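You operate a simulated robot arm through the tools that you are given. There is no shell and no other tool.

You run a simulated robot arm. Do the job below in one go: nothing can be reset, and whatever is moved stays where it is left.

TASK
Dab glue in the grey lid and set the white pad on it.
Fine: a patch in the middle; shut the glue tin and put the dauber back. Set down upright: dauber with the yellow grip. A coat counts when it lies all over at full strength: go over it till it gets no stronger.

Only the result counts: the job must be done as asked and must still hold three seconds after the hand-in. Knocking over, shifting, dropping, spilling or breaking anything else fails it. Lids that push on must go on centred and level and be pressed home; caps that screw on are set level and turned clockwise until they are tight.

THE ROBOT
A 6-joint arm with a two-finger parallel gripper, fixed in place. Base frame: the origin is at the foot of the arm, x ahead of it, y to its left, z up; the work surface is at about z = 740. Readings come in mm, degrees, newtons and seconds.
With the tool pointing down near the work surface it reaches from about 260 to 680 mm from the base axis. Its first joint turns from -66.0 to 66.0 degrees. Payload 2.9 kg.
The TCP is the grasp point between the finger pads, 30 mm short of the fingertips. In the tool frame z runs along the fingers and y along their closing line. Largest opening 110 mm; finger width 20, thickness 10; the body of the gripper, 48 by 112 mm, starts 55 mm behind the TCP.
Orientation is that of the tool frame in the base frame, as a unit quaternion [x, y, z, w]. With the fingers straight down and closing along the base's y, the tool's x points along the base's -x, its y along +y and its z along -z.

THE INTERFACE
- The arm moves only by the tool play_rows. Its argument "steps" is one flat list of numbers, 7 for each row, row after row: the shift along the tool's x, y, z in units of 30 mm (1.0 is 30 mm), then the turn, a rotation vector about the tool's x, y, z in units of 5 degrees (1.0 is 5 degrees), then the opening in per cent of the stroke, from 0 (shut) to 100 (fully open). In form: [dx, dy, dz, wx, wy, wz, jaw, dx, dy, dz, wx, wy, wz, jaw, ...]. A call has 1 to 20 rows; each row shifts and turns the commanded pose from where the row before left it, along the tool's axes as they then stand. A call with a number of a shift or a turn outside -1 to 1 is refused whole. Rows are played at 5 a second. More than 50 mm and 8.6 degrees between two rows, or a gripper value outside its range, and nothing of the call is played. Where a pose cannot be reached the arm comes as near as it can. A force on the tool above 40 N (or 10 N above the force at the start of the call, whichever is more), or a blocked arm, ends the call early, and 0.2 s more pass. The fingers move at their own pace (about 108 mm/s each) and stop on an object; they squeeze with about 42 N. The grip force told is the motor's: it shows also when the fingers shut on nothing. Time passes only in rows, and 0.2 s behind the last, so rows that do not move let the fingers close. The reply holds the time, the measured pose of the TCP, the force on the tool along the base axes, the opening and the grip force, in the units named above and with some noise, with the torque about the TCP (base axes, N m) and any sound that the robot's microphone picked up.
- Cameras (640 x 400 px; columns grow to the right, rows downward): "scene" is fixed at [76.8, 434, 1380.5]; the picture's right is [-0.75, -0.66, 0.00], its down [-0.41, 0.46, -0.79] and it looks along [0.52, -0.59, -0.61] (base axes); focal length 328 px, centre (320, 200). "wrist" rides on the gripper at [72, 17, -103] in the tool frame; the picture's right is [-0.23, 0.97, 0.00], its down [-0.76, -0.18, -0.62] and it looks along [-0.61, -0.14, 0.78] (tool axes); focal length 222 px, centre (320, 200). There is no depth. A picture from a camera that has moved, and an enlarged one, comes with that camera's place and axes in the base frame and with its lens.
- grab_frame(camera): a new picture of that camera. No time passes.
- enlarge(camera, box): a new picture of the part [left, top, right, bottom] of that camera's present view, enlarged. No time passes.
- finish_job(): hands the job in; it is judged then, once.

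Nothing tells you positions but the pictures and the camera data. Unless the task says otherwise, let go and move clear before handing in.

The tools are called after "Emit:" as name(argument=value, ...) on one line, values as JSON. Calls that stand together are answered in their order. play_rows: Moves the arm, as the interface text tells. Its arguments: {"type":"object","properties":{"steps":{"type":"array"}},"required":["steps"]} The other tools are called the same way: grab_frame (camera) takes a picture; enlarge (camera, box) takes an enlarged picture of a part of a camera's view; finish_job () hands the job in.

At the start:

```text
time_s: 0.0
tcp_pos: [460.1, -0.7, 1030.7]
orientation: [0.0, 1.0, 0.0, 0.0]
force: [-0.1, -0.4, -0.8]
wrist_torque: [0.03, 0.01, 0.02]
gripper_width: 110.0
gripper_force: 0.2
```

scene: 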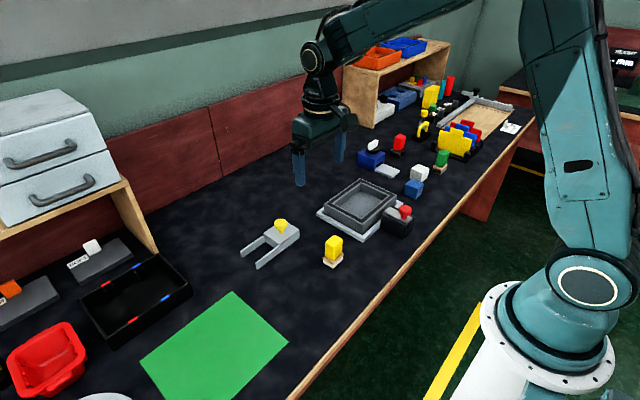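
wrist: 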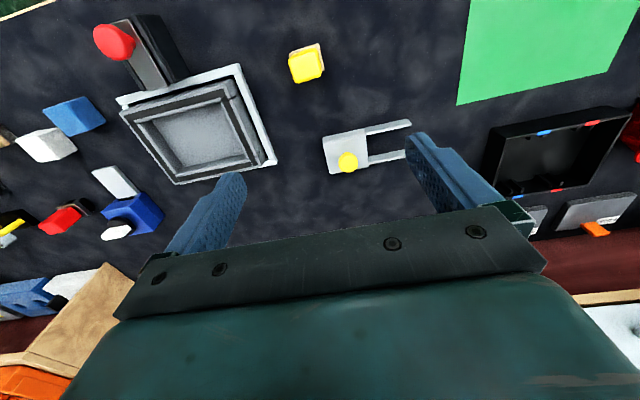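

I see a bench with several tools and boxes; I need closer looks to identify the grey lid, white pad, glue tin and yellow-gripped dauber. Taking enlarged pictures first.

Emit:
enlarge(camera="scene", box=[230, 130, 450, 270])

Emit:
enlarge(camera="scene", box=[340, 60, 530, 180])

Emit:
enlarge(camera="scene", box=[0, 220, 200, 400])

Emit:
enlarge(camera="wrist", box=[0, 0, 320, 260])

Emit:
enlarge(camera="wrist", box=[300, 0, 640, 260])

```text
2.86 times, centred on (340, 200) of scene
camera zoom: at [76.8, 434.0, 1380.5], right [-0.75, -0.66, 0.0], down [-0.41, 0.46, -0.79], along [0.52, -0.59, -0.61], focal length 936 px, centre (263, 200)
```

zoom: 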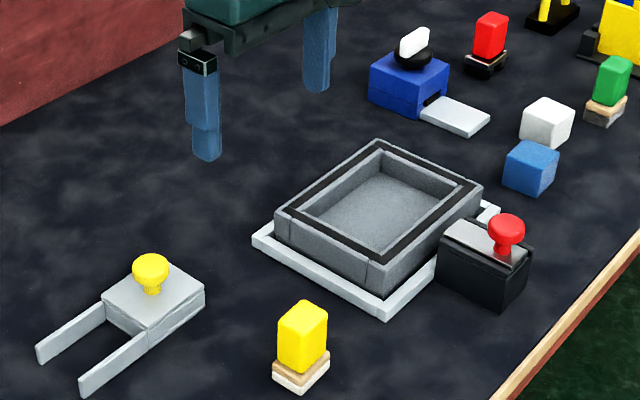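

```text
3.33 times, centred on (435, 120) of scene
camera zoom: at [76.8, 434.0, 1380.5], right [-0.75, -0.66, 0.0], down [-0.41, 0.46, -0.79], along [0.52, -0.59, -0.61], focal length 1092 px, centre (-63, 467)
```

zoom: 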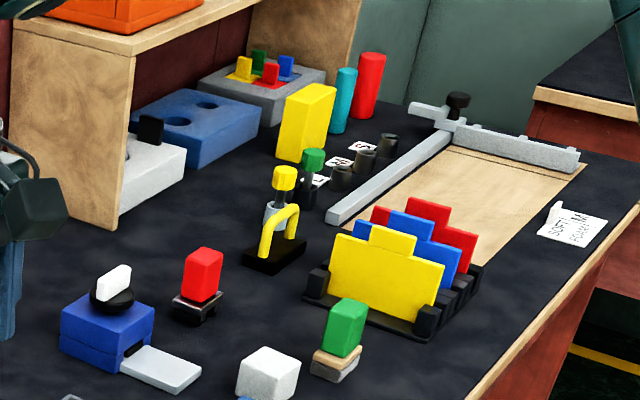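

```text
2.22 times, centred on (100, 310) of scene
camera zoom: at [76.8, 434.0, 1380.5], right [-0.75, -0.66, 0.0], down [-0.41, 0.46, -0.79], along [0.52, -0.59, -0.61], focal length 728 px, centre (809, -44)
```

zoom: 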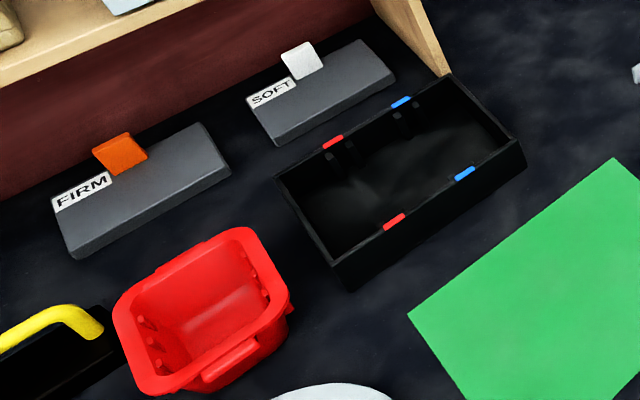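

```text
1.54 times, centred on (160, 130) of wrist
camera zoom: at [386.1, 16.0, 1134.6], right [0.23, 0.97, 0.0], down [0.76, -0.18, 0.62], along [0.61, -0.14, -0.78], focal length 342 px, centre (566, 308)
```

zoom: 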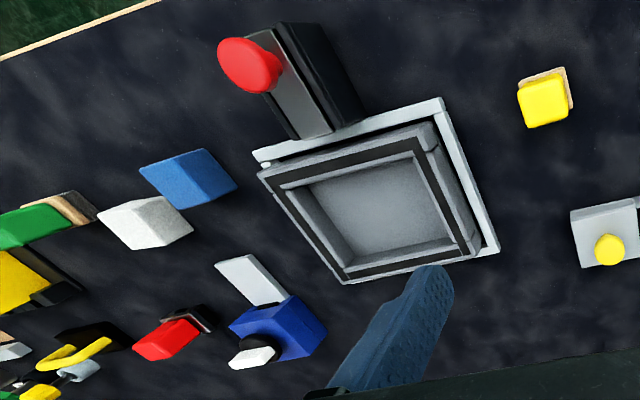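

```text
1.54 times, centred on (470, 130) of wrist
camera zoom: at [386.1, 16.0, 1134.6], right [0.23, 0.97, 0.0], down [0.76, -0.18, 0.62], along [0.61, -0.14, -0.78], focal length 342 px, centre (89, 308)
```

zoom: 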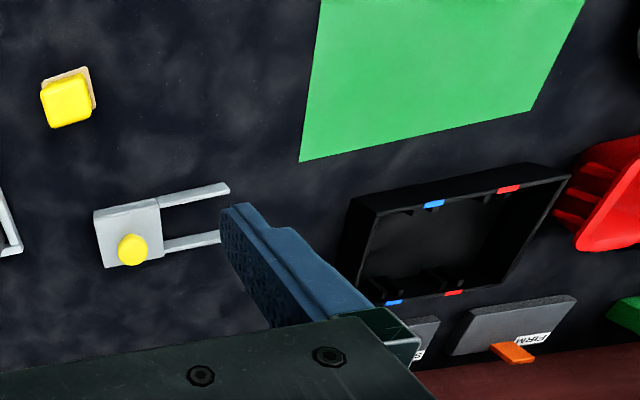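

The central grey tray (the lid) sits near (515,-260) in a white frame, a black box with a red knob is beside it at about (375,-240), and a yellow block with a wooden base is near (428,-16). I move the arm for a closer look with the wrist camera.

Emit:
play_rows(steps=[0.33, -1, 0.44, 0, 0, 0, 100, 0.33, -1, 0.44, 0, 0, 0, 100, 0.33, -1, 0.44, 0, 0, 0, 100, 0.33, -1, 0.44, 0, 0, 0, 100, 0.33, -1, 0.44, 0, 0, 0, 100, 0.33, -1, 0.44, 0, 0, 0, 100])

Emit:
grab_frame(camera="wrist")

Emit:
grab_frame(camera="scene")

```text
time_s: 1.4
tcp_pos: [399.2, -182.2, 952.9]
orientation: [-0.001, 1.0, 0.0, 0.0]
force: [0.1, -0.6, -0.2]
wrist_torque: [0.02, 0.02, -0.01]
gripper_width: 110.0
gripper_force: 0.0
```

```text
taken
camera wrist: at [326.6, -164.3, 1056.5], right [0.23, 0.97, 0.0], down [0.76, -0.18, 0.62], along [0.61, -0.14, -0.78], focal length 222 px, centre (320, 200)
```

wrist: 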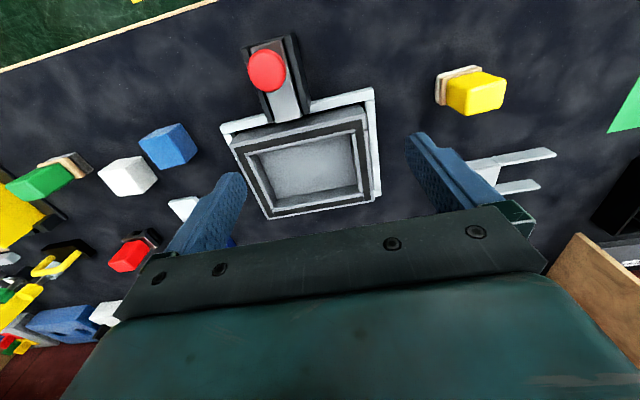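

```text
taken
```

scene: 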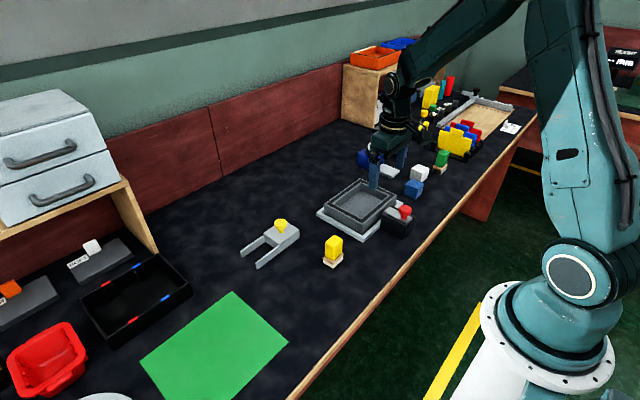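

Emit:
enlarge(camera="wrist", box=[210, 20, 390, 230])

Emit:
enlarge(camera="wrist", box=[0, 110, 240, 300])

Emit:
enlarge(camera="wrist", box=[400, 50, 600, 210])

Emit:
enlarge(camera="scene", box=[300, 160, 440, 260])

Emit:
enlarge(camera="scene", box=[380, 130, 470, 210])

Emit:
enlarge(camera="scene", box=[230, 200, 370, 280])

```text
1.90 times, centred on (300, 125) of wrist
camera zoom: at [326.6, -164.3, 1056.5], right [0.23, 0.97, 0.0], down [0.76, -0.18, 0.62], along [0.61, -0.14, -0.78], focal length 423 px, centre (358, 343)
```

zoom: 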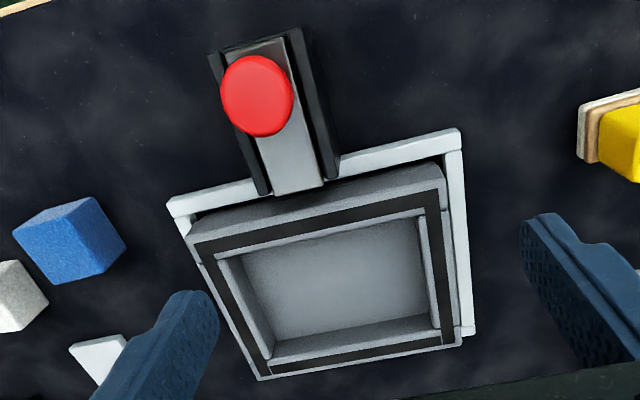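

```text
2.11 times, centred on (120, 205) of wrist
camera zoom: at [326.6, -164.3, 1056.5], right [0.23, 0.97, 0.0], down [0.76, -0.18, 0.62], along [0.61, -0.14, -0.78], focal length 468 px, centre (741, 190)
```

zoom: 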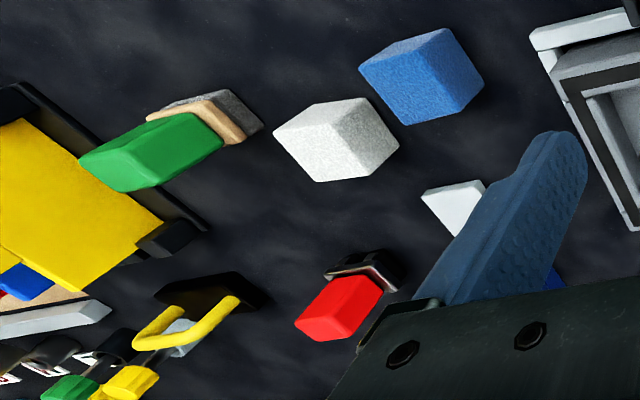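

```text
2.50 times, centred on (500, 130) of wrist
camera zoom: at [326.6, -164.3, 1056.5], right [0.23, 0.97, 0.0], down [0.76, -0.18, 0.62], along [0.61, -0.14, -0.78], focal length 555 px, centre (-130, 375)
```

zoom: 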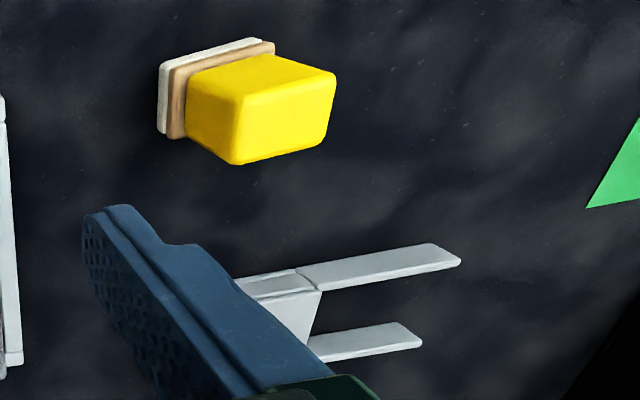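

```text
4.00 times, centred on (370, 210) of scene
camera zoom: at [76.8, 434.0, 1380.5], right [-0.75, -0.66, 0.0], down [-0.41, 0.46, -0.79], along [0.52, -0.59, -0.61], focal length 1310 px, centre (120, 160)
```

zoom: 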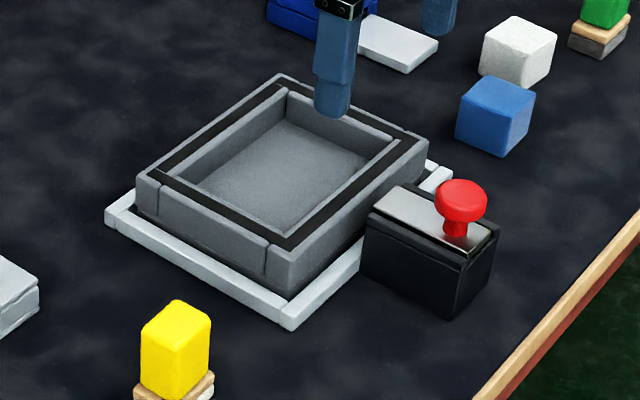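

```text
5.00 times, centred on (425, 170) of scene
camera zoom: at [76.8, 434.0, 1380.5], right [-0.75, -0.66, 0.0], down [-0.41, 0.46, -0.79], along [0.52, -0.59, -0.61], focal length 1637 px, centre (-205, 350)
```

zoom: 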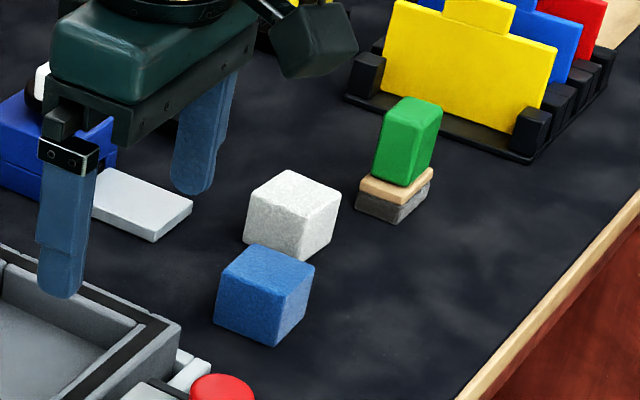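

```text
4.57 times, centred on (300, 240) of scene
camera zoom: at [76.8, 434.0, 1380.5], right [-0.75, -0.66, 0.0], down [-0.41, 0.46, -0.79], along [0.52, -0.59, -0.61], focal length 1497 px, centre (411, 17)
```

zoom: 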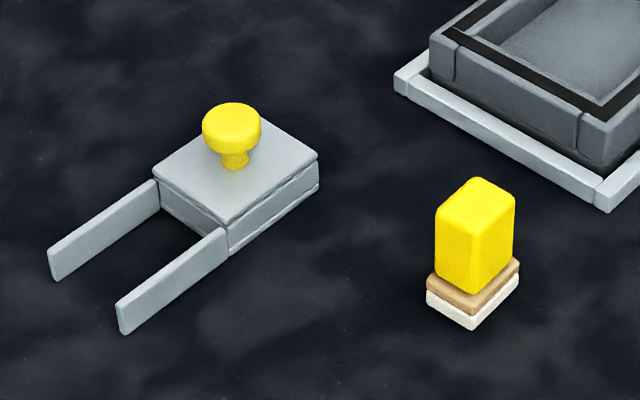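

Emit:
play_rows(steps=[0.9, -0.32, 0.48, 0, 0, 0, 100, 0.9, -0.32, 0.48, 0, 0, 0, 100, 0.9, -0.32, 0.48, 0, 0, 0, 100, 0.9, -0.32, 0.48, 0, 0, 0, 100])

Emit:
grab_frame(camera="wrist")

Emit:
enlarge(camera="wrist", box=[220, 60, 440, 220])

```text
time_s: 2.4
tcp_pos: [290.3, -222.2, 893.1]
orientation: [0.0, 1.0, 0.0, 0.0]
force: [0.4, -0.9, 1.0]
wrist_torque: [0.05, 0.0, -0.02]
gripper_width: 109.8
gripper_force: 0.0
```

```text
taken
camera wrist: at [217.7, -205.2, 996.5], right [0.23, 0.97, 0.0], down [0.76, -0.18, 0.62], along [0.61, -0.14, -0.78], focal length 222 px, centre (320, 200)
```

wrist: 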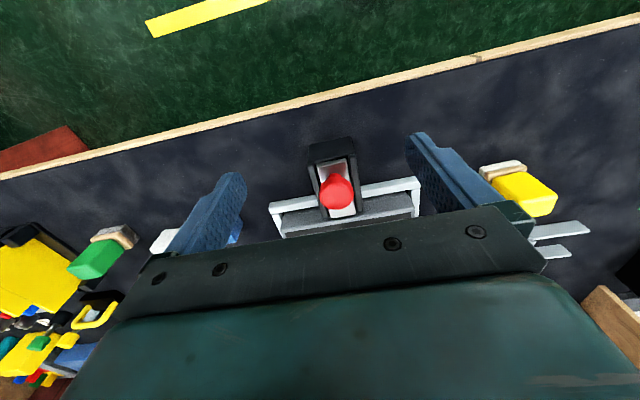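

```text
2.50 times, centred on (330, 140) of wrist
camera zoom: at [217.7, -205.2, 996.5], right [0.23, 0.97, 0.0], down [0.76, -0.18, 0.62], along [0.61, -0.14, -0.78], focal length 555 px, centre (295, 350)
```

zoom: 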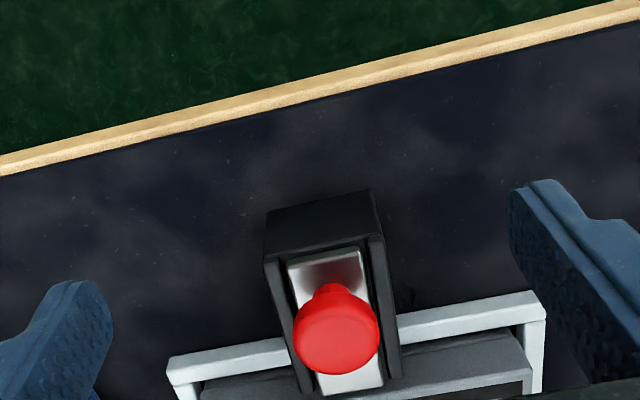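

Emit:
enlarge(camera="scene", box=[375, 195, 425, 245])

Emit:
enlarge(camera="scene", box=[355, 130, 415, 190])

Emit:
enlarge(camera="wrist", box=[290, 120, 390, 230])

```text
8.00 times, centred on (400, 220) of scene
camera zoom: at [76.8, 434.0, 1380.5], right [-0.75, -0.66, 0.0], down [-0.41, 0.46, -0.79], along [0.52, -0.59, -0.61], focal length 2620 px, centre (-320, 40)
```

zoom: 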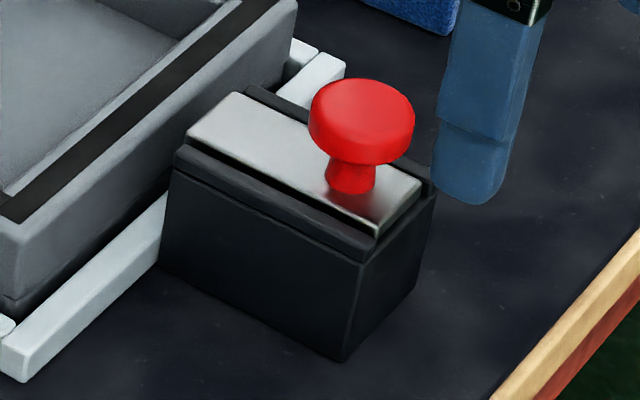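

```text
6.67 times, centred on (385, 160) of scene
camera zoom: at [76.8, 434.0, 1380.5], right [-0.75, -0.66, 0.0], down [-0.41, 0.46, -0.79], along [0.52, -0.59, -0.61], focal length 2183 px, centre (-113, 467)
```

zoom: 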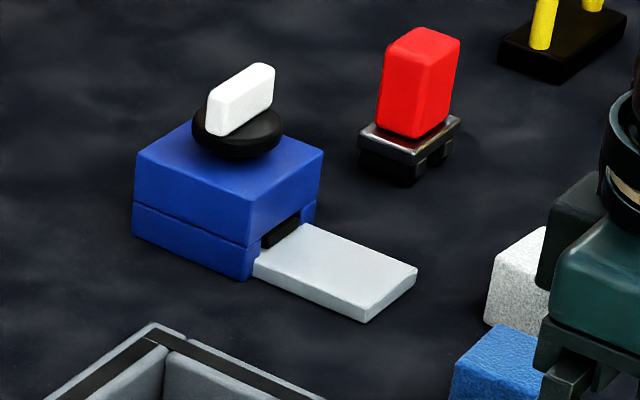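

```text
3.64 times, centred on (340, 175) of wrist
camera zoom: at [217.7, -205.2, 996.5], right [0.23, 0.97, 0.0], down [0.76, -0.18, 0.62], along [0.61, -0.14, -0.78], focal length 808 px, centre (247, 291)
```

zoom: 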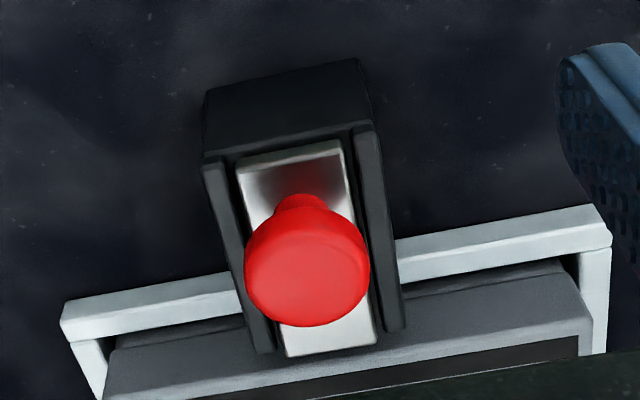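

The tin is the black box (x 330–410, y −244…−194, top ≈786) with a steel slide plate between rails and a red knob at about (356,−219,815). Now I look closely at the yellow dauber.

Emit:
play_rows(steps=[-0.21, 0.94, 0.096, 0, 0, 0, 100, -0.21, 0.94, 0.096, 0, 0, 0, 100, -0.21, 0.94, 0.096, 0, 0, 0, 100, -0.21, 0.94, 0.096, 0, 0, 0, 100, -0.21, 0.94, 0.096, 0, 0, 0, 100, -0.21, 0.94, 0.096, 0, 0, 0, 100, -0.21, 0.94, 0.096, 0, 0, 0, 100, -0.21, 0.94, 0.096, 0, 0, 0, 100])

Emit:
enlarge(camera="wrist", box=[250, 120, 390, 210])

Emit:
grab_frame(camera="wrist")

Emit:
enlarge(camera="scene", box=[310, 225, 360, 275])

```text
time_s: 4.2
tcp_pos: [340.2, 7.2, 869.6]
orientation: [0.0, 1.0, 0.0, 0.0]
force: [0.2, -0.4, 0.5]
wrist_torque: [-0.02, -0.02, -0.01]
gripper_width: 110.1
gripper_force: 0.1
```

```text
4.44 times, centred on (320, 165) of wrist
camera zoom: at [268.6, 24.9, 973.6], right [0.23, 0.97, 0.0], down [0.76, -0.18, 0.62], along [0.61, -0.14, -0.78], focal length 987 px, centre (320, 356)
```

zoom: 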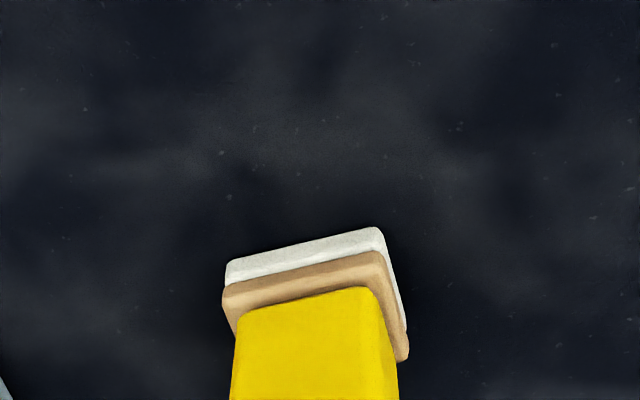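

```text
taken
camera wrist: at [268.6, 24.9, 973.6], right [0.23, 0.97, 0.0], down [0.76, -0.18, 0.62], along [0.61, -0.14, -0.78], focal length 222 px, centre (320, 200)
```

wrist: 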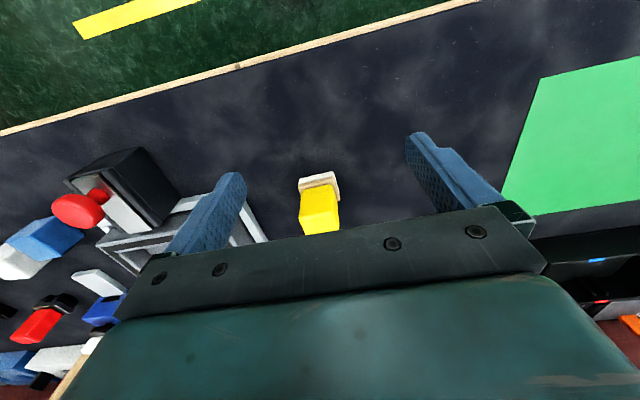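

```text
8.00 times, centred on (335, 250) of scene
camera zoom: at [76.8, 434.0, 1380.5], right [-0.75, -0.66, 0.0], down [-0.41, 0.46, -0.79], along [0.52, -0.59, -0.61], focal length 2620 px, centre (200, -200)
```

zoom: 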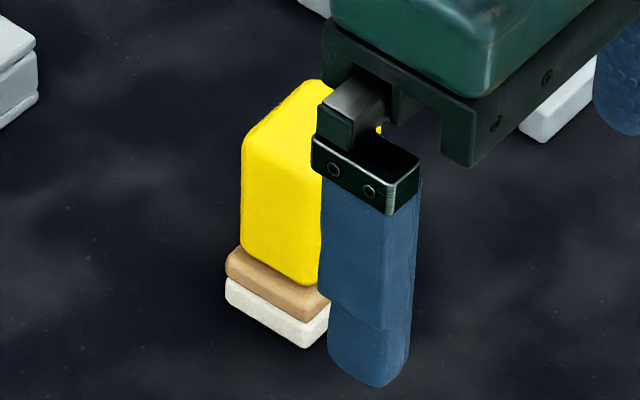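

The dauber foot is about 43 mm (y) by 33 mm (x), centred near (429,−13). Next I go over the red knob to slide the tin open.

Emit:
play_rows(steps=[-0.062, -0.94, 0, 0, 0, 0, 75, -0.062, -0.94, 0, 0, 0, 0, 75, -0.062, -0.94, 0, 0, 0, 0, 75, -0.062, -0.94, 0, 0, 0, 0, 75, -0.062, -0.94, 0, 0, 0, 0, 75, -0.062, -0.94, 0, 0, 0, 0, 75, -0.062, -0.94, 0, 0, 0, 0, 75, -0.062, -0.94, 0, 0, 0, 0, 75, 0, 0, 0, 0, 0, 0, 75])

Emit:
grab_frame(camera="wrist")

Emit:
enlarge(camera="scene", box=[360, 170, 440, 250])

```text
time_s: 6.2
tcp_pos: [355.2, -219.5, 870.5]
orientation: [0.0, 1.0, 0.001, 0.001]
force: [0.2, 0.2, -0.1]
wrist_torque: [-0.02, -0.02, 0.0]
gripper_width: 82.4
gripper_force: 0.1
```

```text
taken
camera wrist: at [282.6, -203.1, 975.6], right [0.23, 0.97, 0.0], down [0.76, -0.18, 0.62], along [0.61, -0.14, -0.78], focal length 222 px, centre (320, 200)
```

wrist: 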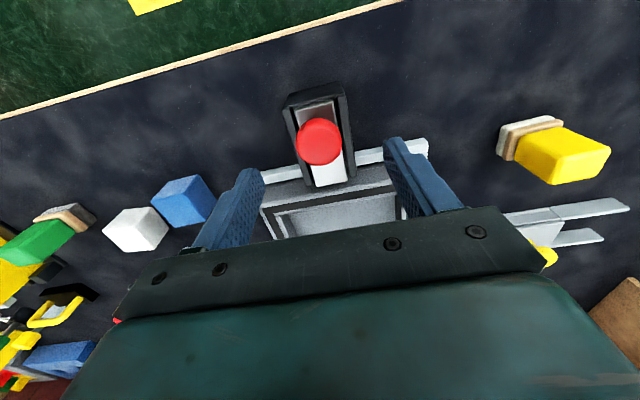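

```text
5.00 times, centred on (400, 210) of scene
camera zoom: at [76.8, 434.0, 1380.5], right [-0.75, -0.66, 0.0], down [-0.41, 0.46, -0.79], along [0.52, -0.59, -0.61], focal length 1637 px, centre (-80, 150)
```

zoom: 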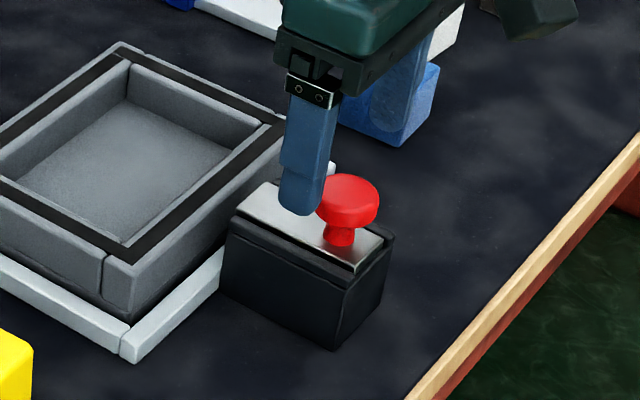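

Emit:
enlarge(camera="wrist", box=[260, 70, 400, 200])

```text
3.08 times, centred on (330, 135) of wrist
camera zoom: at [282.6, -203.1, 975.6], right [0.23, 0.97, 0.0], down [0.76, -0.18, 0.62], along [0.61, -0.14, -0.78], focal length 684 px, centre (289, 400)
```

zoom: 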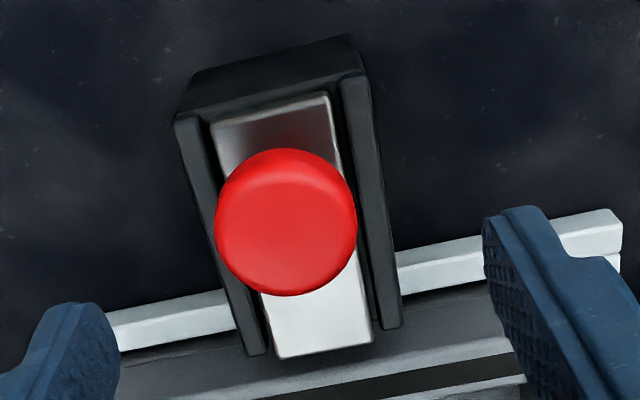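

Emit:
play_rows(steps=[0.04, 0, 0.5, 0, 0, 0, 75, 0, 0, 0.5, 0, 0, 0, 75, 0, 0, 0.45, 0, 0, 0, 75, 0, 0, 0, 0, 0, 0, 75])

Emit:
enlarge(camera="scene", box=[360, 170, 440, 250])

Emit:
enlarge(camera="wrist", box=[240, 70, 420, 220])

```text
time_s: 7.2
tcp_pos: [354.7, -220.1, 826.8]
orientation: [0.0, 1.0, 0.0, 0.0]
force: [0.5, -0.5, 0.2]
wrist_torque: [-0.01, -0.01, 0.0]
gripper_width: 82.5
gripper_force: 0.1
```

```text
5.00 times, centred on (400, 210) of scene
camera zoom: at [76.8, 434.0, 1380.5], right [-0.75, -0.66, 0.0], down [-0.41, 0.46, -0.79], along [0.52, -0.59, -0.61], focal length 1637 px, centre (-80, 150)
```

zoom: 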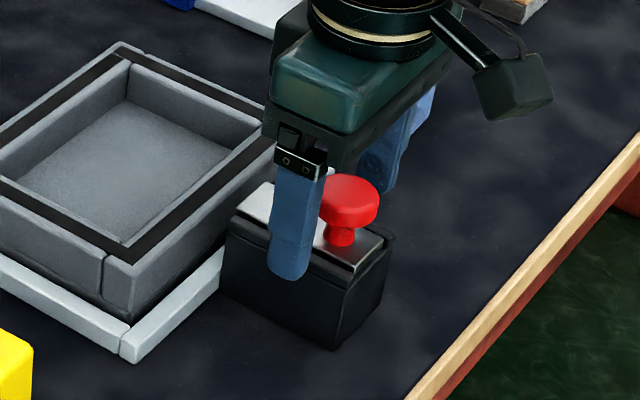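

```text
2.67 times, centred on (330, 145) of wrist
camera zoom: at [282.4, -202.8, 931.8], right [0.23, 0.97, 0.0], down [0.76, -0.18, 0.62], along [0.61, -0.14, -0.78], focal length 592 px, centre (293, 347)
```

zoom: 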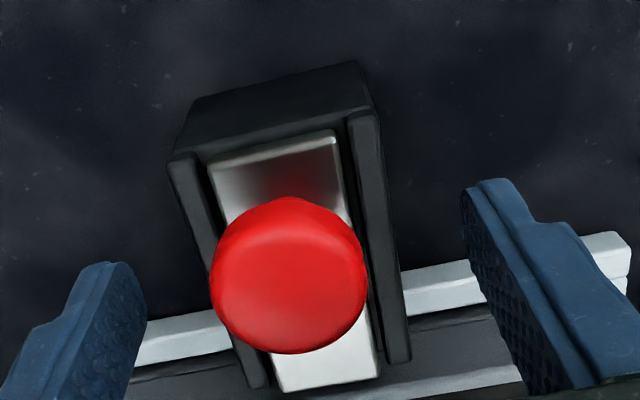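

Emit:
play_rows(steps=[0, 0, 0, 0, 0, 0, 40, 0, 0, 0, 0, 0, 0, 20, 0, 0, 0, 0, 0, 0, 0, 0, 0, 0, 0, 0, 0, 0])

Emit:
enlarge(camera="scene", box=[360, 170, 440, 250])

```text
time_s: 8.2
tcp_pos: [355.1, -220.1, 827.4]
orientation: [0.0, 1.0, 0.0, 0.001]
force: [0.5, 0.1, -2.2]
wrist_torque: [0.03, -0.07, -0.04]
gripper_width: 33.0
gripper_force: 45.2
```

```text
5.00 times, centred on (400, 210) of scene
camera zoom: at [76.8, 434.0, 1380.5], right [-0.75, -0.66, 0.0], down [-0.41, 0.46, -0.79], along [0.52, -0.59, -0.61], focal length 1637 px, centre (-80, 150)
```

zoom: 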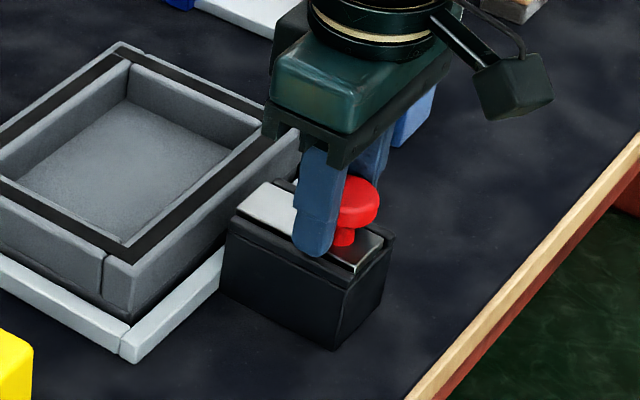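

The knob is gripped (33 mm). I try sliding the plate gently toward the base (−x), watching the force.

Emit:
play_rows(steps=[0.1, 0, 0, 0, 0, 0, 0, 0.1, 0, 0, 0, 0, 0, 0])

Emit:
enlarge(camera="scene", box=[360, 170, 440, 250])

```text
time_s: 8.8
tcp_pos: [353.6, -220.1, 828.9]
orientation: [-0.002, 1.0, 0.0, 0.005]
force: [30.6, 5.2, -14.1]
wrist_torque: [0.0, -0.07, -0.08]
gripper_width: 32.8
gripper_force: 44.6
```

```text
5.00 times, centred on (400, 210) of scene
camera zoom: at [77.6, 434.1, 1380.4], right [-0.75, -0.66, 0.0], down [-0.41, 0.46, -0.79], along [0.52, -0.59, -0.62], focal length 1637 px, centre (-80, 150)
```

zoom: 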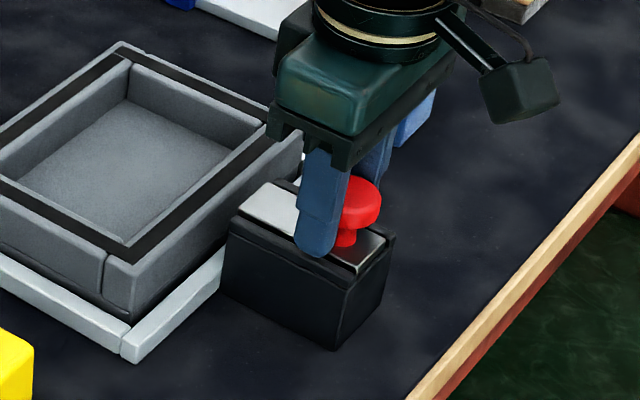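

Blocked that way (30 N). I go back and try the other way (+x).

Emit:
play_rows(steps=[-0.1, 0, 0, 0, 0, 0, 0, -0.1, 0, 0, 0, 0, 0, 0, -0.1, 0, 0, 0, 0, 0, 0, -0.1, 0, 0, 0, 0, 0, 0])

Emit:
enlarge(camera="scene", box=[360, 170, 440, 250])

```text
time_s: 9.8
tcp_pos: [360.1, -220.8, 827.7]
orientation: [0.001, 1.0, 0.0, -0.001]
force: [-3.5, 5.6, 28.8]
wrist_torque: [0.11, 0.97, -0.03]
gripper_width: 32.8
gripper_force: 45.3
```

```text
5.00 times, centred on (400, 210) of scene
camera zoom: at [76.4, 434.4, 1380.4], right [-0.75, -0.66, 0.0], down [-0.41, 0.46, -0.79], along [0.52, -0.59, -0.61], focal length 1637 px, centre (-80, 150)
```

zoom: 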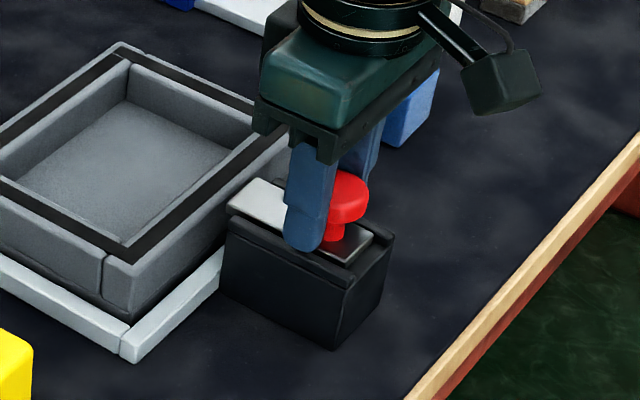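

Emit:
play_rows(steps=[0, 0, 0, 0, 0, 0, 45, 0, 0, 0, 0, 0, 0, 45, 0, 0, 0, 0, 0, 0, 45])

Emit:
enlarge(camera="scene", box=[375, 190, 425, 240])

Emit:
enlarge(camera="wrist", box=[240, 70, 420, 220])

```text
time_s: 10.6
tcp_pos: [360.5, -218.5, 826.5]
orientation: [0.0, 1.0, 0.0, 0.001]
force: [0.1, -0.1, -0.7]
wrist_torque: [0.02, 0.0, 0.0]
gripper_width: 49.5
gripper_force: 0.0
```

```text
8.00 times, centred on (400, 215) of scene
camera zoom: at [76.8, 434.0, 1380.5], right [-0.75, -0.66, 0.0], down [-0.41, 0.46, -0.79], along [0.52, -0.59, -0.61], focal length 2620 px, centre (-320, 80)
```

zoom: 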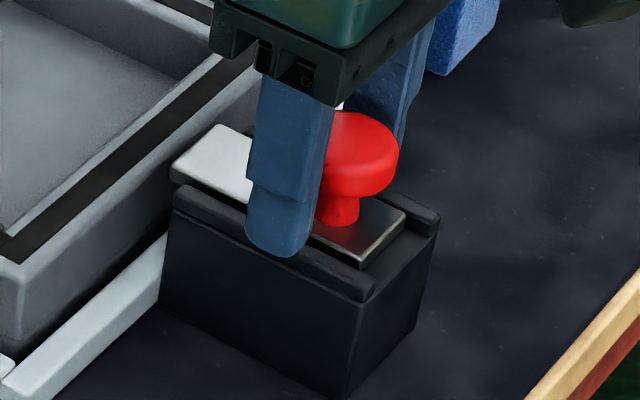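

```text
2.67 times, centred on (330, 145) of wrist
camera zoom: at [288.7, -202.7, 930.9], right [0.23, 0.97, 0.0], down [0.76, -0.18, 0.62], along [0.61, -0.14, -0.78], focal length 592 px, centre (293, 347)
```

zoom: 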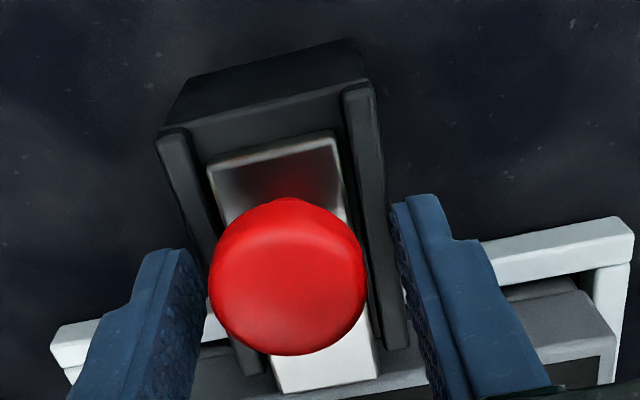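

Emit:
play_rows(steps=[0, 0, 0, 0, 0, 0, 20, 0, 0, 0, 0, 0, 0, 0, 0, 0, 0, 0, 0, 0, 0, -0.1, 0, 0, 0, 0, 0, 0, -0.1, 0, 0, 0, 0, 0, 0])

```text
time_s: 11.8
tcp_pos: [367.9, -220.0, 826.7]
orientation: [0.001, 1.0, 0.0, 0.0]
force: [-1.7, -1.8, 4.0]
wrist_torque: [-0.06, 0.5, -0.06]
gripper_width: 32.8
gripper_force: 44.8
```

Emit:
play_rows(steps=[-0.15, 0, 0, 0, 0, 0, 0, -0.15, 0, 0, 0, 0, 0, 0, -0.15, 0, 0, 0, 0, 0, 0, -0.15, 0, 0, 0, 0, 0, 0, -0.15, 0, 0, 0, 0, 0, 0])

Emit:
enlarge(camera="scene", box=[365, 180, 425, 240])

Emit:
grab_frame(camera="wrist")

```text
time_s: 13.0
tcp_pos: [385.8, -219.2, 827.5]
orientation: [0.003, 1.0, 0.0, -0.004]
force: [-27.5, -8.9, 8.9]
wrist_torque: [-0.04, -0.22, 0.06]
gripper_width: 33.0
gripper_force: 45.6
```

```text
6.67 times, centred on (395, 210) of scene
camera zoom: at [76.1, 433.9, 1380.6], right [-0.75, -0.66, 0.0], down [-0.41, 0.46, -0.79], along [0.52, -0.59, -0.61], focal length 2183 px, centre (-180, 133)
```

zoom: 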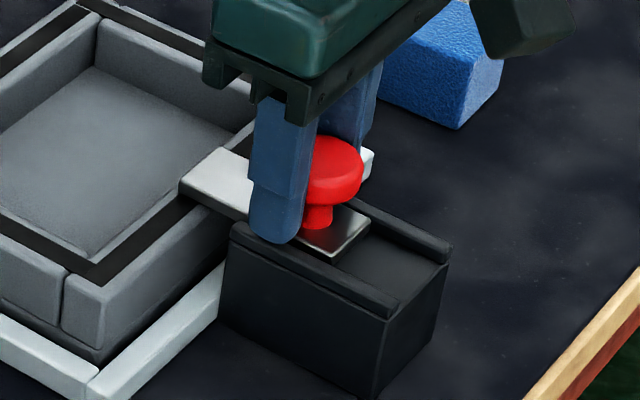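

```text
taken
camera wrist: at [314.6, -202.3, 931.5], right [0.23, 0.97, 0.0], down [0.77, -0.18, 0.62], along [0.6, -0.14, -0.79], focal length 222 px, centre (320, 200)
```

wrist: 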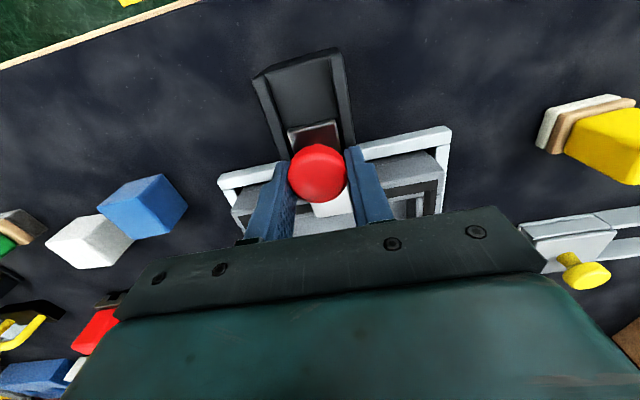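

Emit:
enlarge(camera="wrist", box=[210, 30, 390, 150])

Emit:
enlarge(camera="scene", box=[385, 200, 425, 240])

```text
3.33 times, centred on (300, 90) of wrist
camera zoom: at [314.6, -202.3, 931.5], right [0.23, 0.97, 0.0], down [0.77, -0.18, 0.62], along [0.6, -0.14, -0.79], focal length 740 px, centre (387, 567)
```

zoom: 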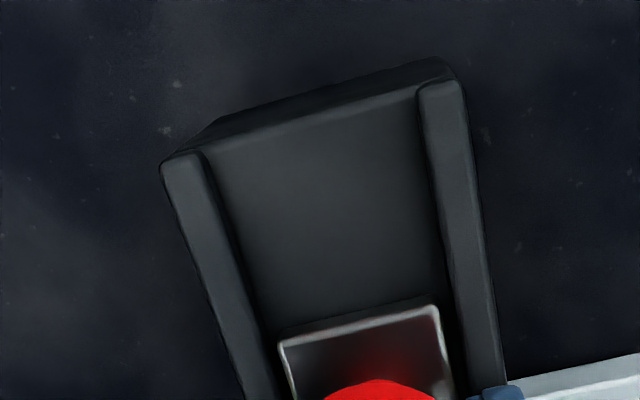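

```text
10.00 times, centred on (405, 220) of scene
camera zoom: at [76.1, 433.9, 1380.6], right [-0.75, -0.66, 0.0], down [-0.41, 0.46, -0.79], along [0.52, -0.59, -0.61], focal length 3275 px, centre (-530, 0)
```

zoom: 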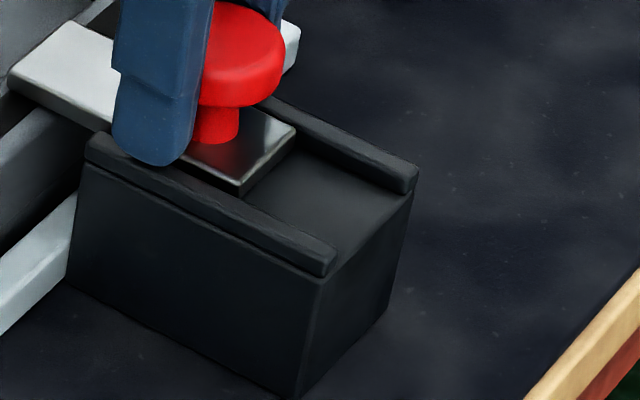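

The black box turns out to be a solid slide bolt, not a tin. I put its slide back where it was before looking elsewhere.

Emit:
play_rows(steps=[0.15, 0, 0, 0, 0, 0, 0, 0.15, 0, 0, 0, 0, 0, 0, 0.15, 0, 0, 0, 0, 0, 0, 0.15, 0, 0, 0, 0, 0, 0, 0.15, 0, 0, 0, 0, 0, 0, 0.15, 0, 0, 0, 0, 0, 0, 0.15, 0, 0, 0, 0, 0, 0])

Emit:
enlarge(camera="scene", box=[375, 195, 425, 245])

```text
time_s: 14.6
tcp_pos: [358.2, -221.2, 826.9]
orientation: [0.0, 1.0, 0.0, 0.0]
force: [1.9, -5.6, -13.5]
wrist_torque: [-0.02, -1.16, 0.16]
gripper_width: 32.8
gripper_force: 45.4
```

```text
8.00 times, centred on (400, 220) of scene
camera zoom: at [77.0, 433.8, 1380.5], right [-0.75, -0.66, 0.0], down [-0.41, 0.46, -0.79], along [0.52, -0.59, -0.61], focal length 2620 px, centre (-320, 40)
```

zoom: 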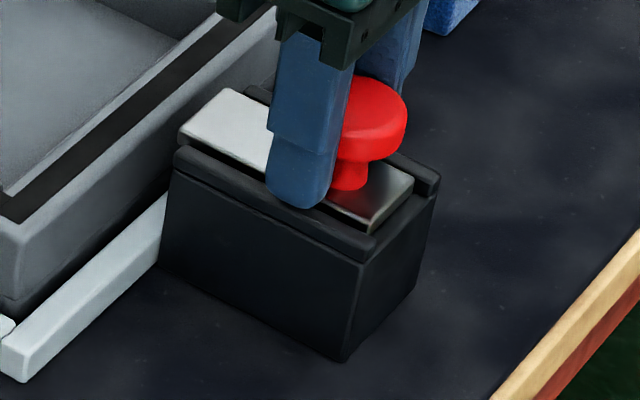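

Emit:
play_rows(steps=[0.05, 0, 0, 0, 0, 0, 0, 0.05, 0, 0, 0, 0, 0, 0, 0, 0, 0, 0, 0, 0, 0])

Emit:
enlarge(camera="scene", box=[375, 195, 425, 245])

```text
time_s: 15.4
tcp_pos: [355.5, -219.2, 825.8]
orientation: [0.0, 1.0, 0.001, 0.0]
force: [5.6, -5.1, -9.8]
wrist_torque: [-0.02, 0.46, -0.06]
gripper_width: 32.9
gripper_force: 45.1
```

```text
8.00 times, centred on (400, 220) of scene
camera zoom: at [77.0, 433.9, 1380.5], right [-0.75, -0.66, 0.0], down [-0.41, 0.46, -0.79], along [0.52, -0.59, -0.61], focal length 2620 px, centre (-320, 40)
```

zoom: 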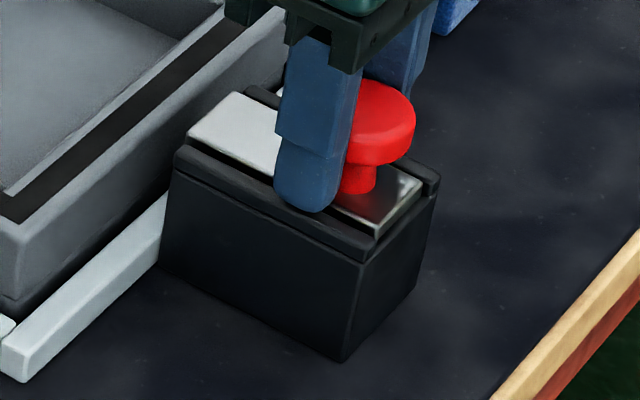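

The slide is back at its start position. I let go, rise, and look over the rest of the bench.

Emit:
play_rows(steps=[0, 0, 0, 0, 0, 0, 30, 0, 0, 0, 0, 0, 0, 60, 0, 0, 0, 0, 0, 0, 75, 0, 0, -0.5, 0, 0, 0, 75, 0, 0, -1, 0, 0, 0, 75, 0, 0, -1, 0, 0, 0, 75, 0, 0, -1, 0, 0, 0, 75, 0, 0, -1, 0, 0, 0, 75])

Emit:
enlarge(camera="scene", box=[375, 195, 425, 245])

Emit:
grab_frame(camera="wrist")

```text
time_s: 17.2
tcp_pos: [359.1, -220.3, 962.9]
orientation: [0.0, 1.0, 0.0, 0.0]
force: [-0.3, 0.5, -0.2]
wrist_torque: [0.04, -0.02, -0.03]
gripper_width: 82.3
gripper_force: 0.0
```

```text
8.00 times, centred on (400, 220) of scene
camera zoom: at [76.8, 434.0, 1380.5], right [-0.75, -0.66, 0.0], down [-0.41, 0.46, -0.79], along [0.52, -0.59, -0.61], focal length 2620 px, centre (-320, 40)
```

zoom: 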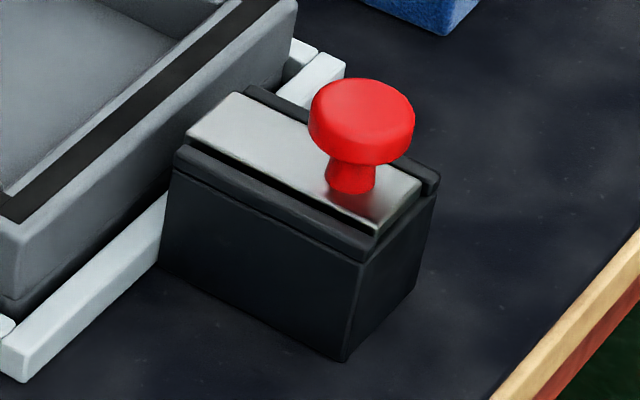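

```text
taken
camera wrist: at [284.7, -202.3, 1067.2], right [0.23, 0.97, 0.0], down [0.76, -0.18, 0.62], along [0.61, -0.14, -0.78], focal length 222 px, centre (320, 200)
```

wrist: 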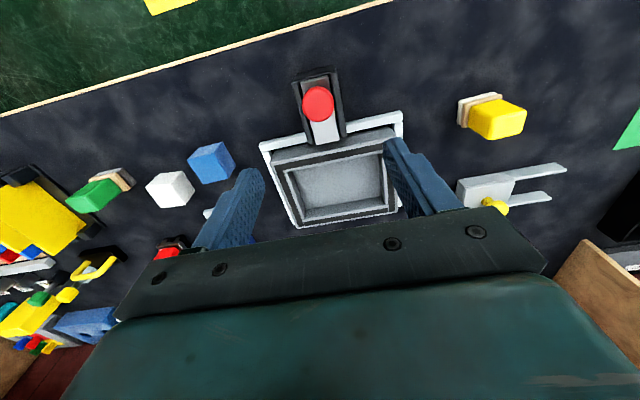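

Emit:
play_rows(steps=[-0.05, 1, -0.08, 0, 0, 0, 75, -0.05, 1, -0.08, 0, 0, 0, 75, -0.05, 1, -0.08, 0, 0, 0, 75, -0.05, 1, -0.08, 0, 0, 0, 75, -0.05, 1, -0.08, 0, 0, 0, 75, -0.05, 1, -0.08, 0, 0, 0, 75, -0.05, 1, -0.08, 0, 0, 0, 75, -0.05, 1, -0.08, 0, 0, 0, 75, -0.05, 1, -0.08, 0, 0, 0, 75, -0.05, 1, -0.08, 0, 0, 0, 75, -0.05, 1, -0.08, 0, 0, 0, 75, -0.05, 1, -0.08, 0, 0, 0, 75, -0.05, 1, -0.08, 0, 0, 0, 75, -0.05, 1, -0.08, 0, 0, 0, 75, -0.05, 1, -0.08, 0, 0, 0, 75, 0, 0, 0, 0, 0, 0, 75])

Emit:
grab_frame(camera="wrist")

Emit:
grab_frame(camera="scene")

```text
time_s: 20.6
tcp_pos: [379.1, 231.5, 998.8]
orientation: [0.001, 1.0, 0.001, 0.0]
force: [-0.3, -0.4, -0.3]
wrist_torque: [0.04, 0.05, 0.01]
gripper_width: 82.6
gripper_force: 0.0
```

```text
taken
camera wrist: at [306.0, 248.5, 1102.4], right [0.23, 0.97, 0.0], down [0.76, -0.18, 0.62], along [0.61, -0.14, -0.78], focal length 222 px, centre (320, 200)
```

wrist: 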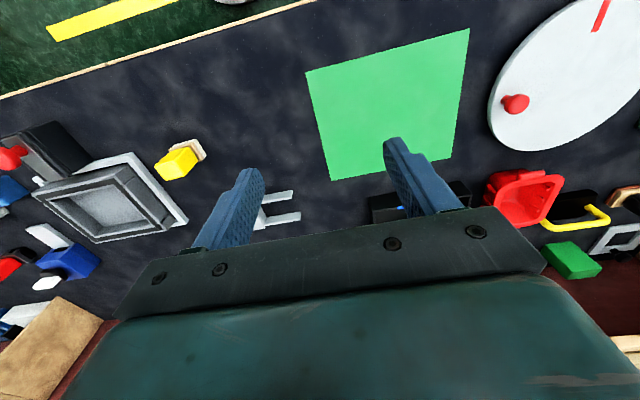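

```text
taken
```

scene: 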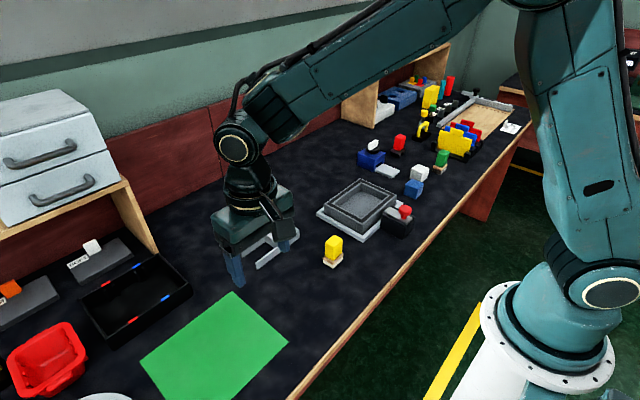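

A large white turntable with a red peg is on the left, partly out of view. I turn the wrist to look at it.

Emit:
play_rows(steps=[0, 0, 0, 0, 0, -1, 75, 0, 0, 0, 0, 0, -1, 75, 0, 0, 0, 0, 0, -1, 75, 0, 0, 0, 0, 0, -1, 75, 0, 0, 0, 0, 0, -1, 75, 0, 0, 0, 0, 0, -1, 75, 0, 0, 0, 0, 0, -1, 75, 0, 0, 0, 0, 0, -1, 75, 0, 0, 0, 0, 0, -1, 75, 0, 0, 0, 0, 0, -1, 75, 0, 0, 0, 0, 0, -1, 75, 0, 0, 0, 0, 0, -1, 75, 0, 0, 0, 0, 0, 0, 75])

Emit:
grab_frame(camera="wrist")

```text
time_s: 23.4
tcp_pos: [378.2, 230.2, 998.1]
orientation: [-0.501, 0.865, 0.001, 0.0]
force: [-0.2, 0.6, 0.1]
wrist_torque: [0.0, -0.04, 0.0]
gripper_width: 82.6
gripper_force: 0.0
```

```text
taken
camera wrist: at [327.3, 176.4, 1102.4], right [-0.73, 0.68, 0.0], down [0.53, 0.57, 0.62], along [0.43, 0.46, -0.78], focal length 222 px, centre (320, 200)
```

wrist: 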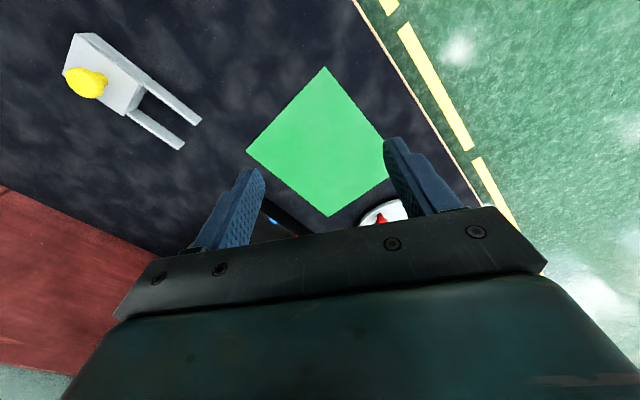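

Emit:
play_rows(steps=[-0.86, 0.5, 0, 0, 0, 0, 75, -0.86, 0.5, 0, 0, 0, 0, 75, -0.86, 0.5, 0, 0, 0, 0, 75, -0.86, 0.5, 0, 0, 0, 0, 75, -0.86, 0.5, 0, 0, 0, 0, 75, -0.86, 0.5, 0, 0, 0, 0, 75, -0.86, 0.5, 0, 0, 0, 0, 75, 0, 0, 0, 0, 0, 0, 75])

Emit:
grab_frame(camera="wrist")

```text
time_s: 25.2
tcp_pos: [373.7, 439.4, 998.6]
orientation: [-0.5, 0.866, -0.001, -0.001]
force: [0.4, 0.7, -0.4]
wrist_torque: [0.02, -0.05, 0.0]
gripper_width: 82.4
gripper_force: 0.1
```

```text
taken
camera wrist: at [323.7, 385.6, 1102.0], right [-0.73, 0.68, 0.0], down [0.53, 0.57, 0.62], along [0.43, 0.46, -0.78], focal length 222 px, centre (320, 200)
```

wrist: 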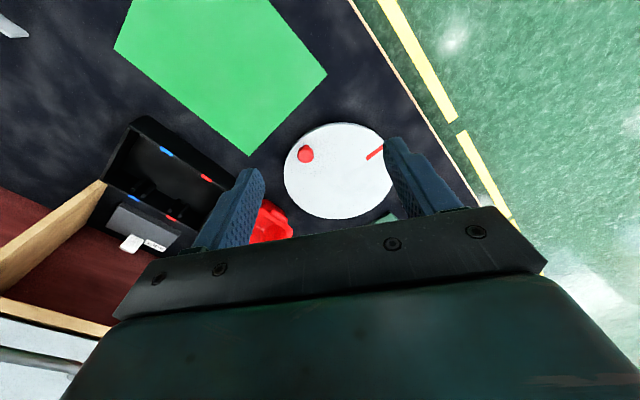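

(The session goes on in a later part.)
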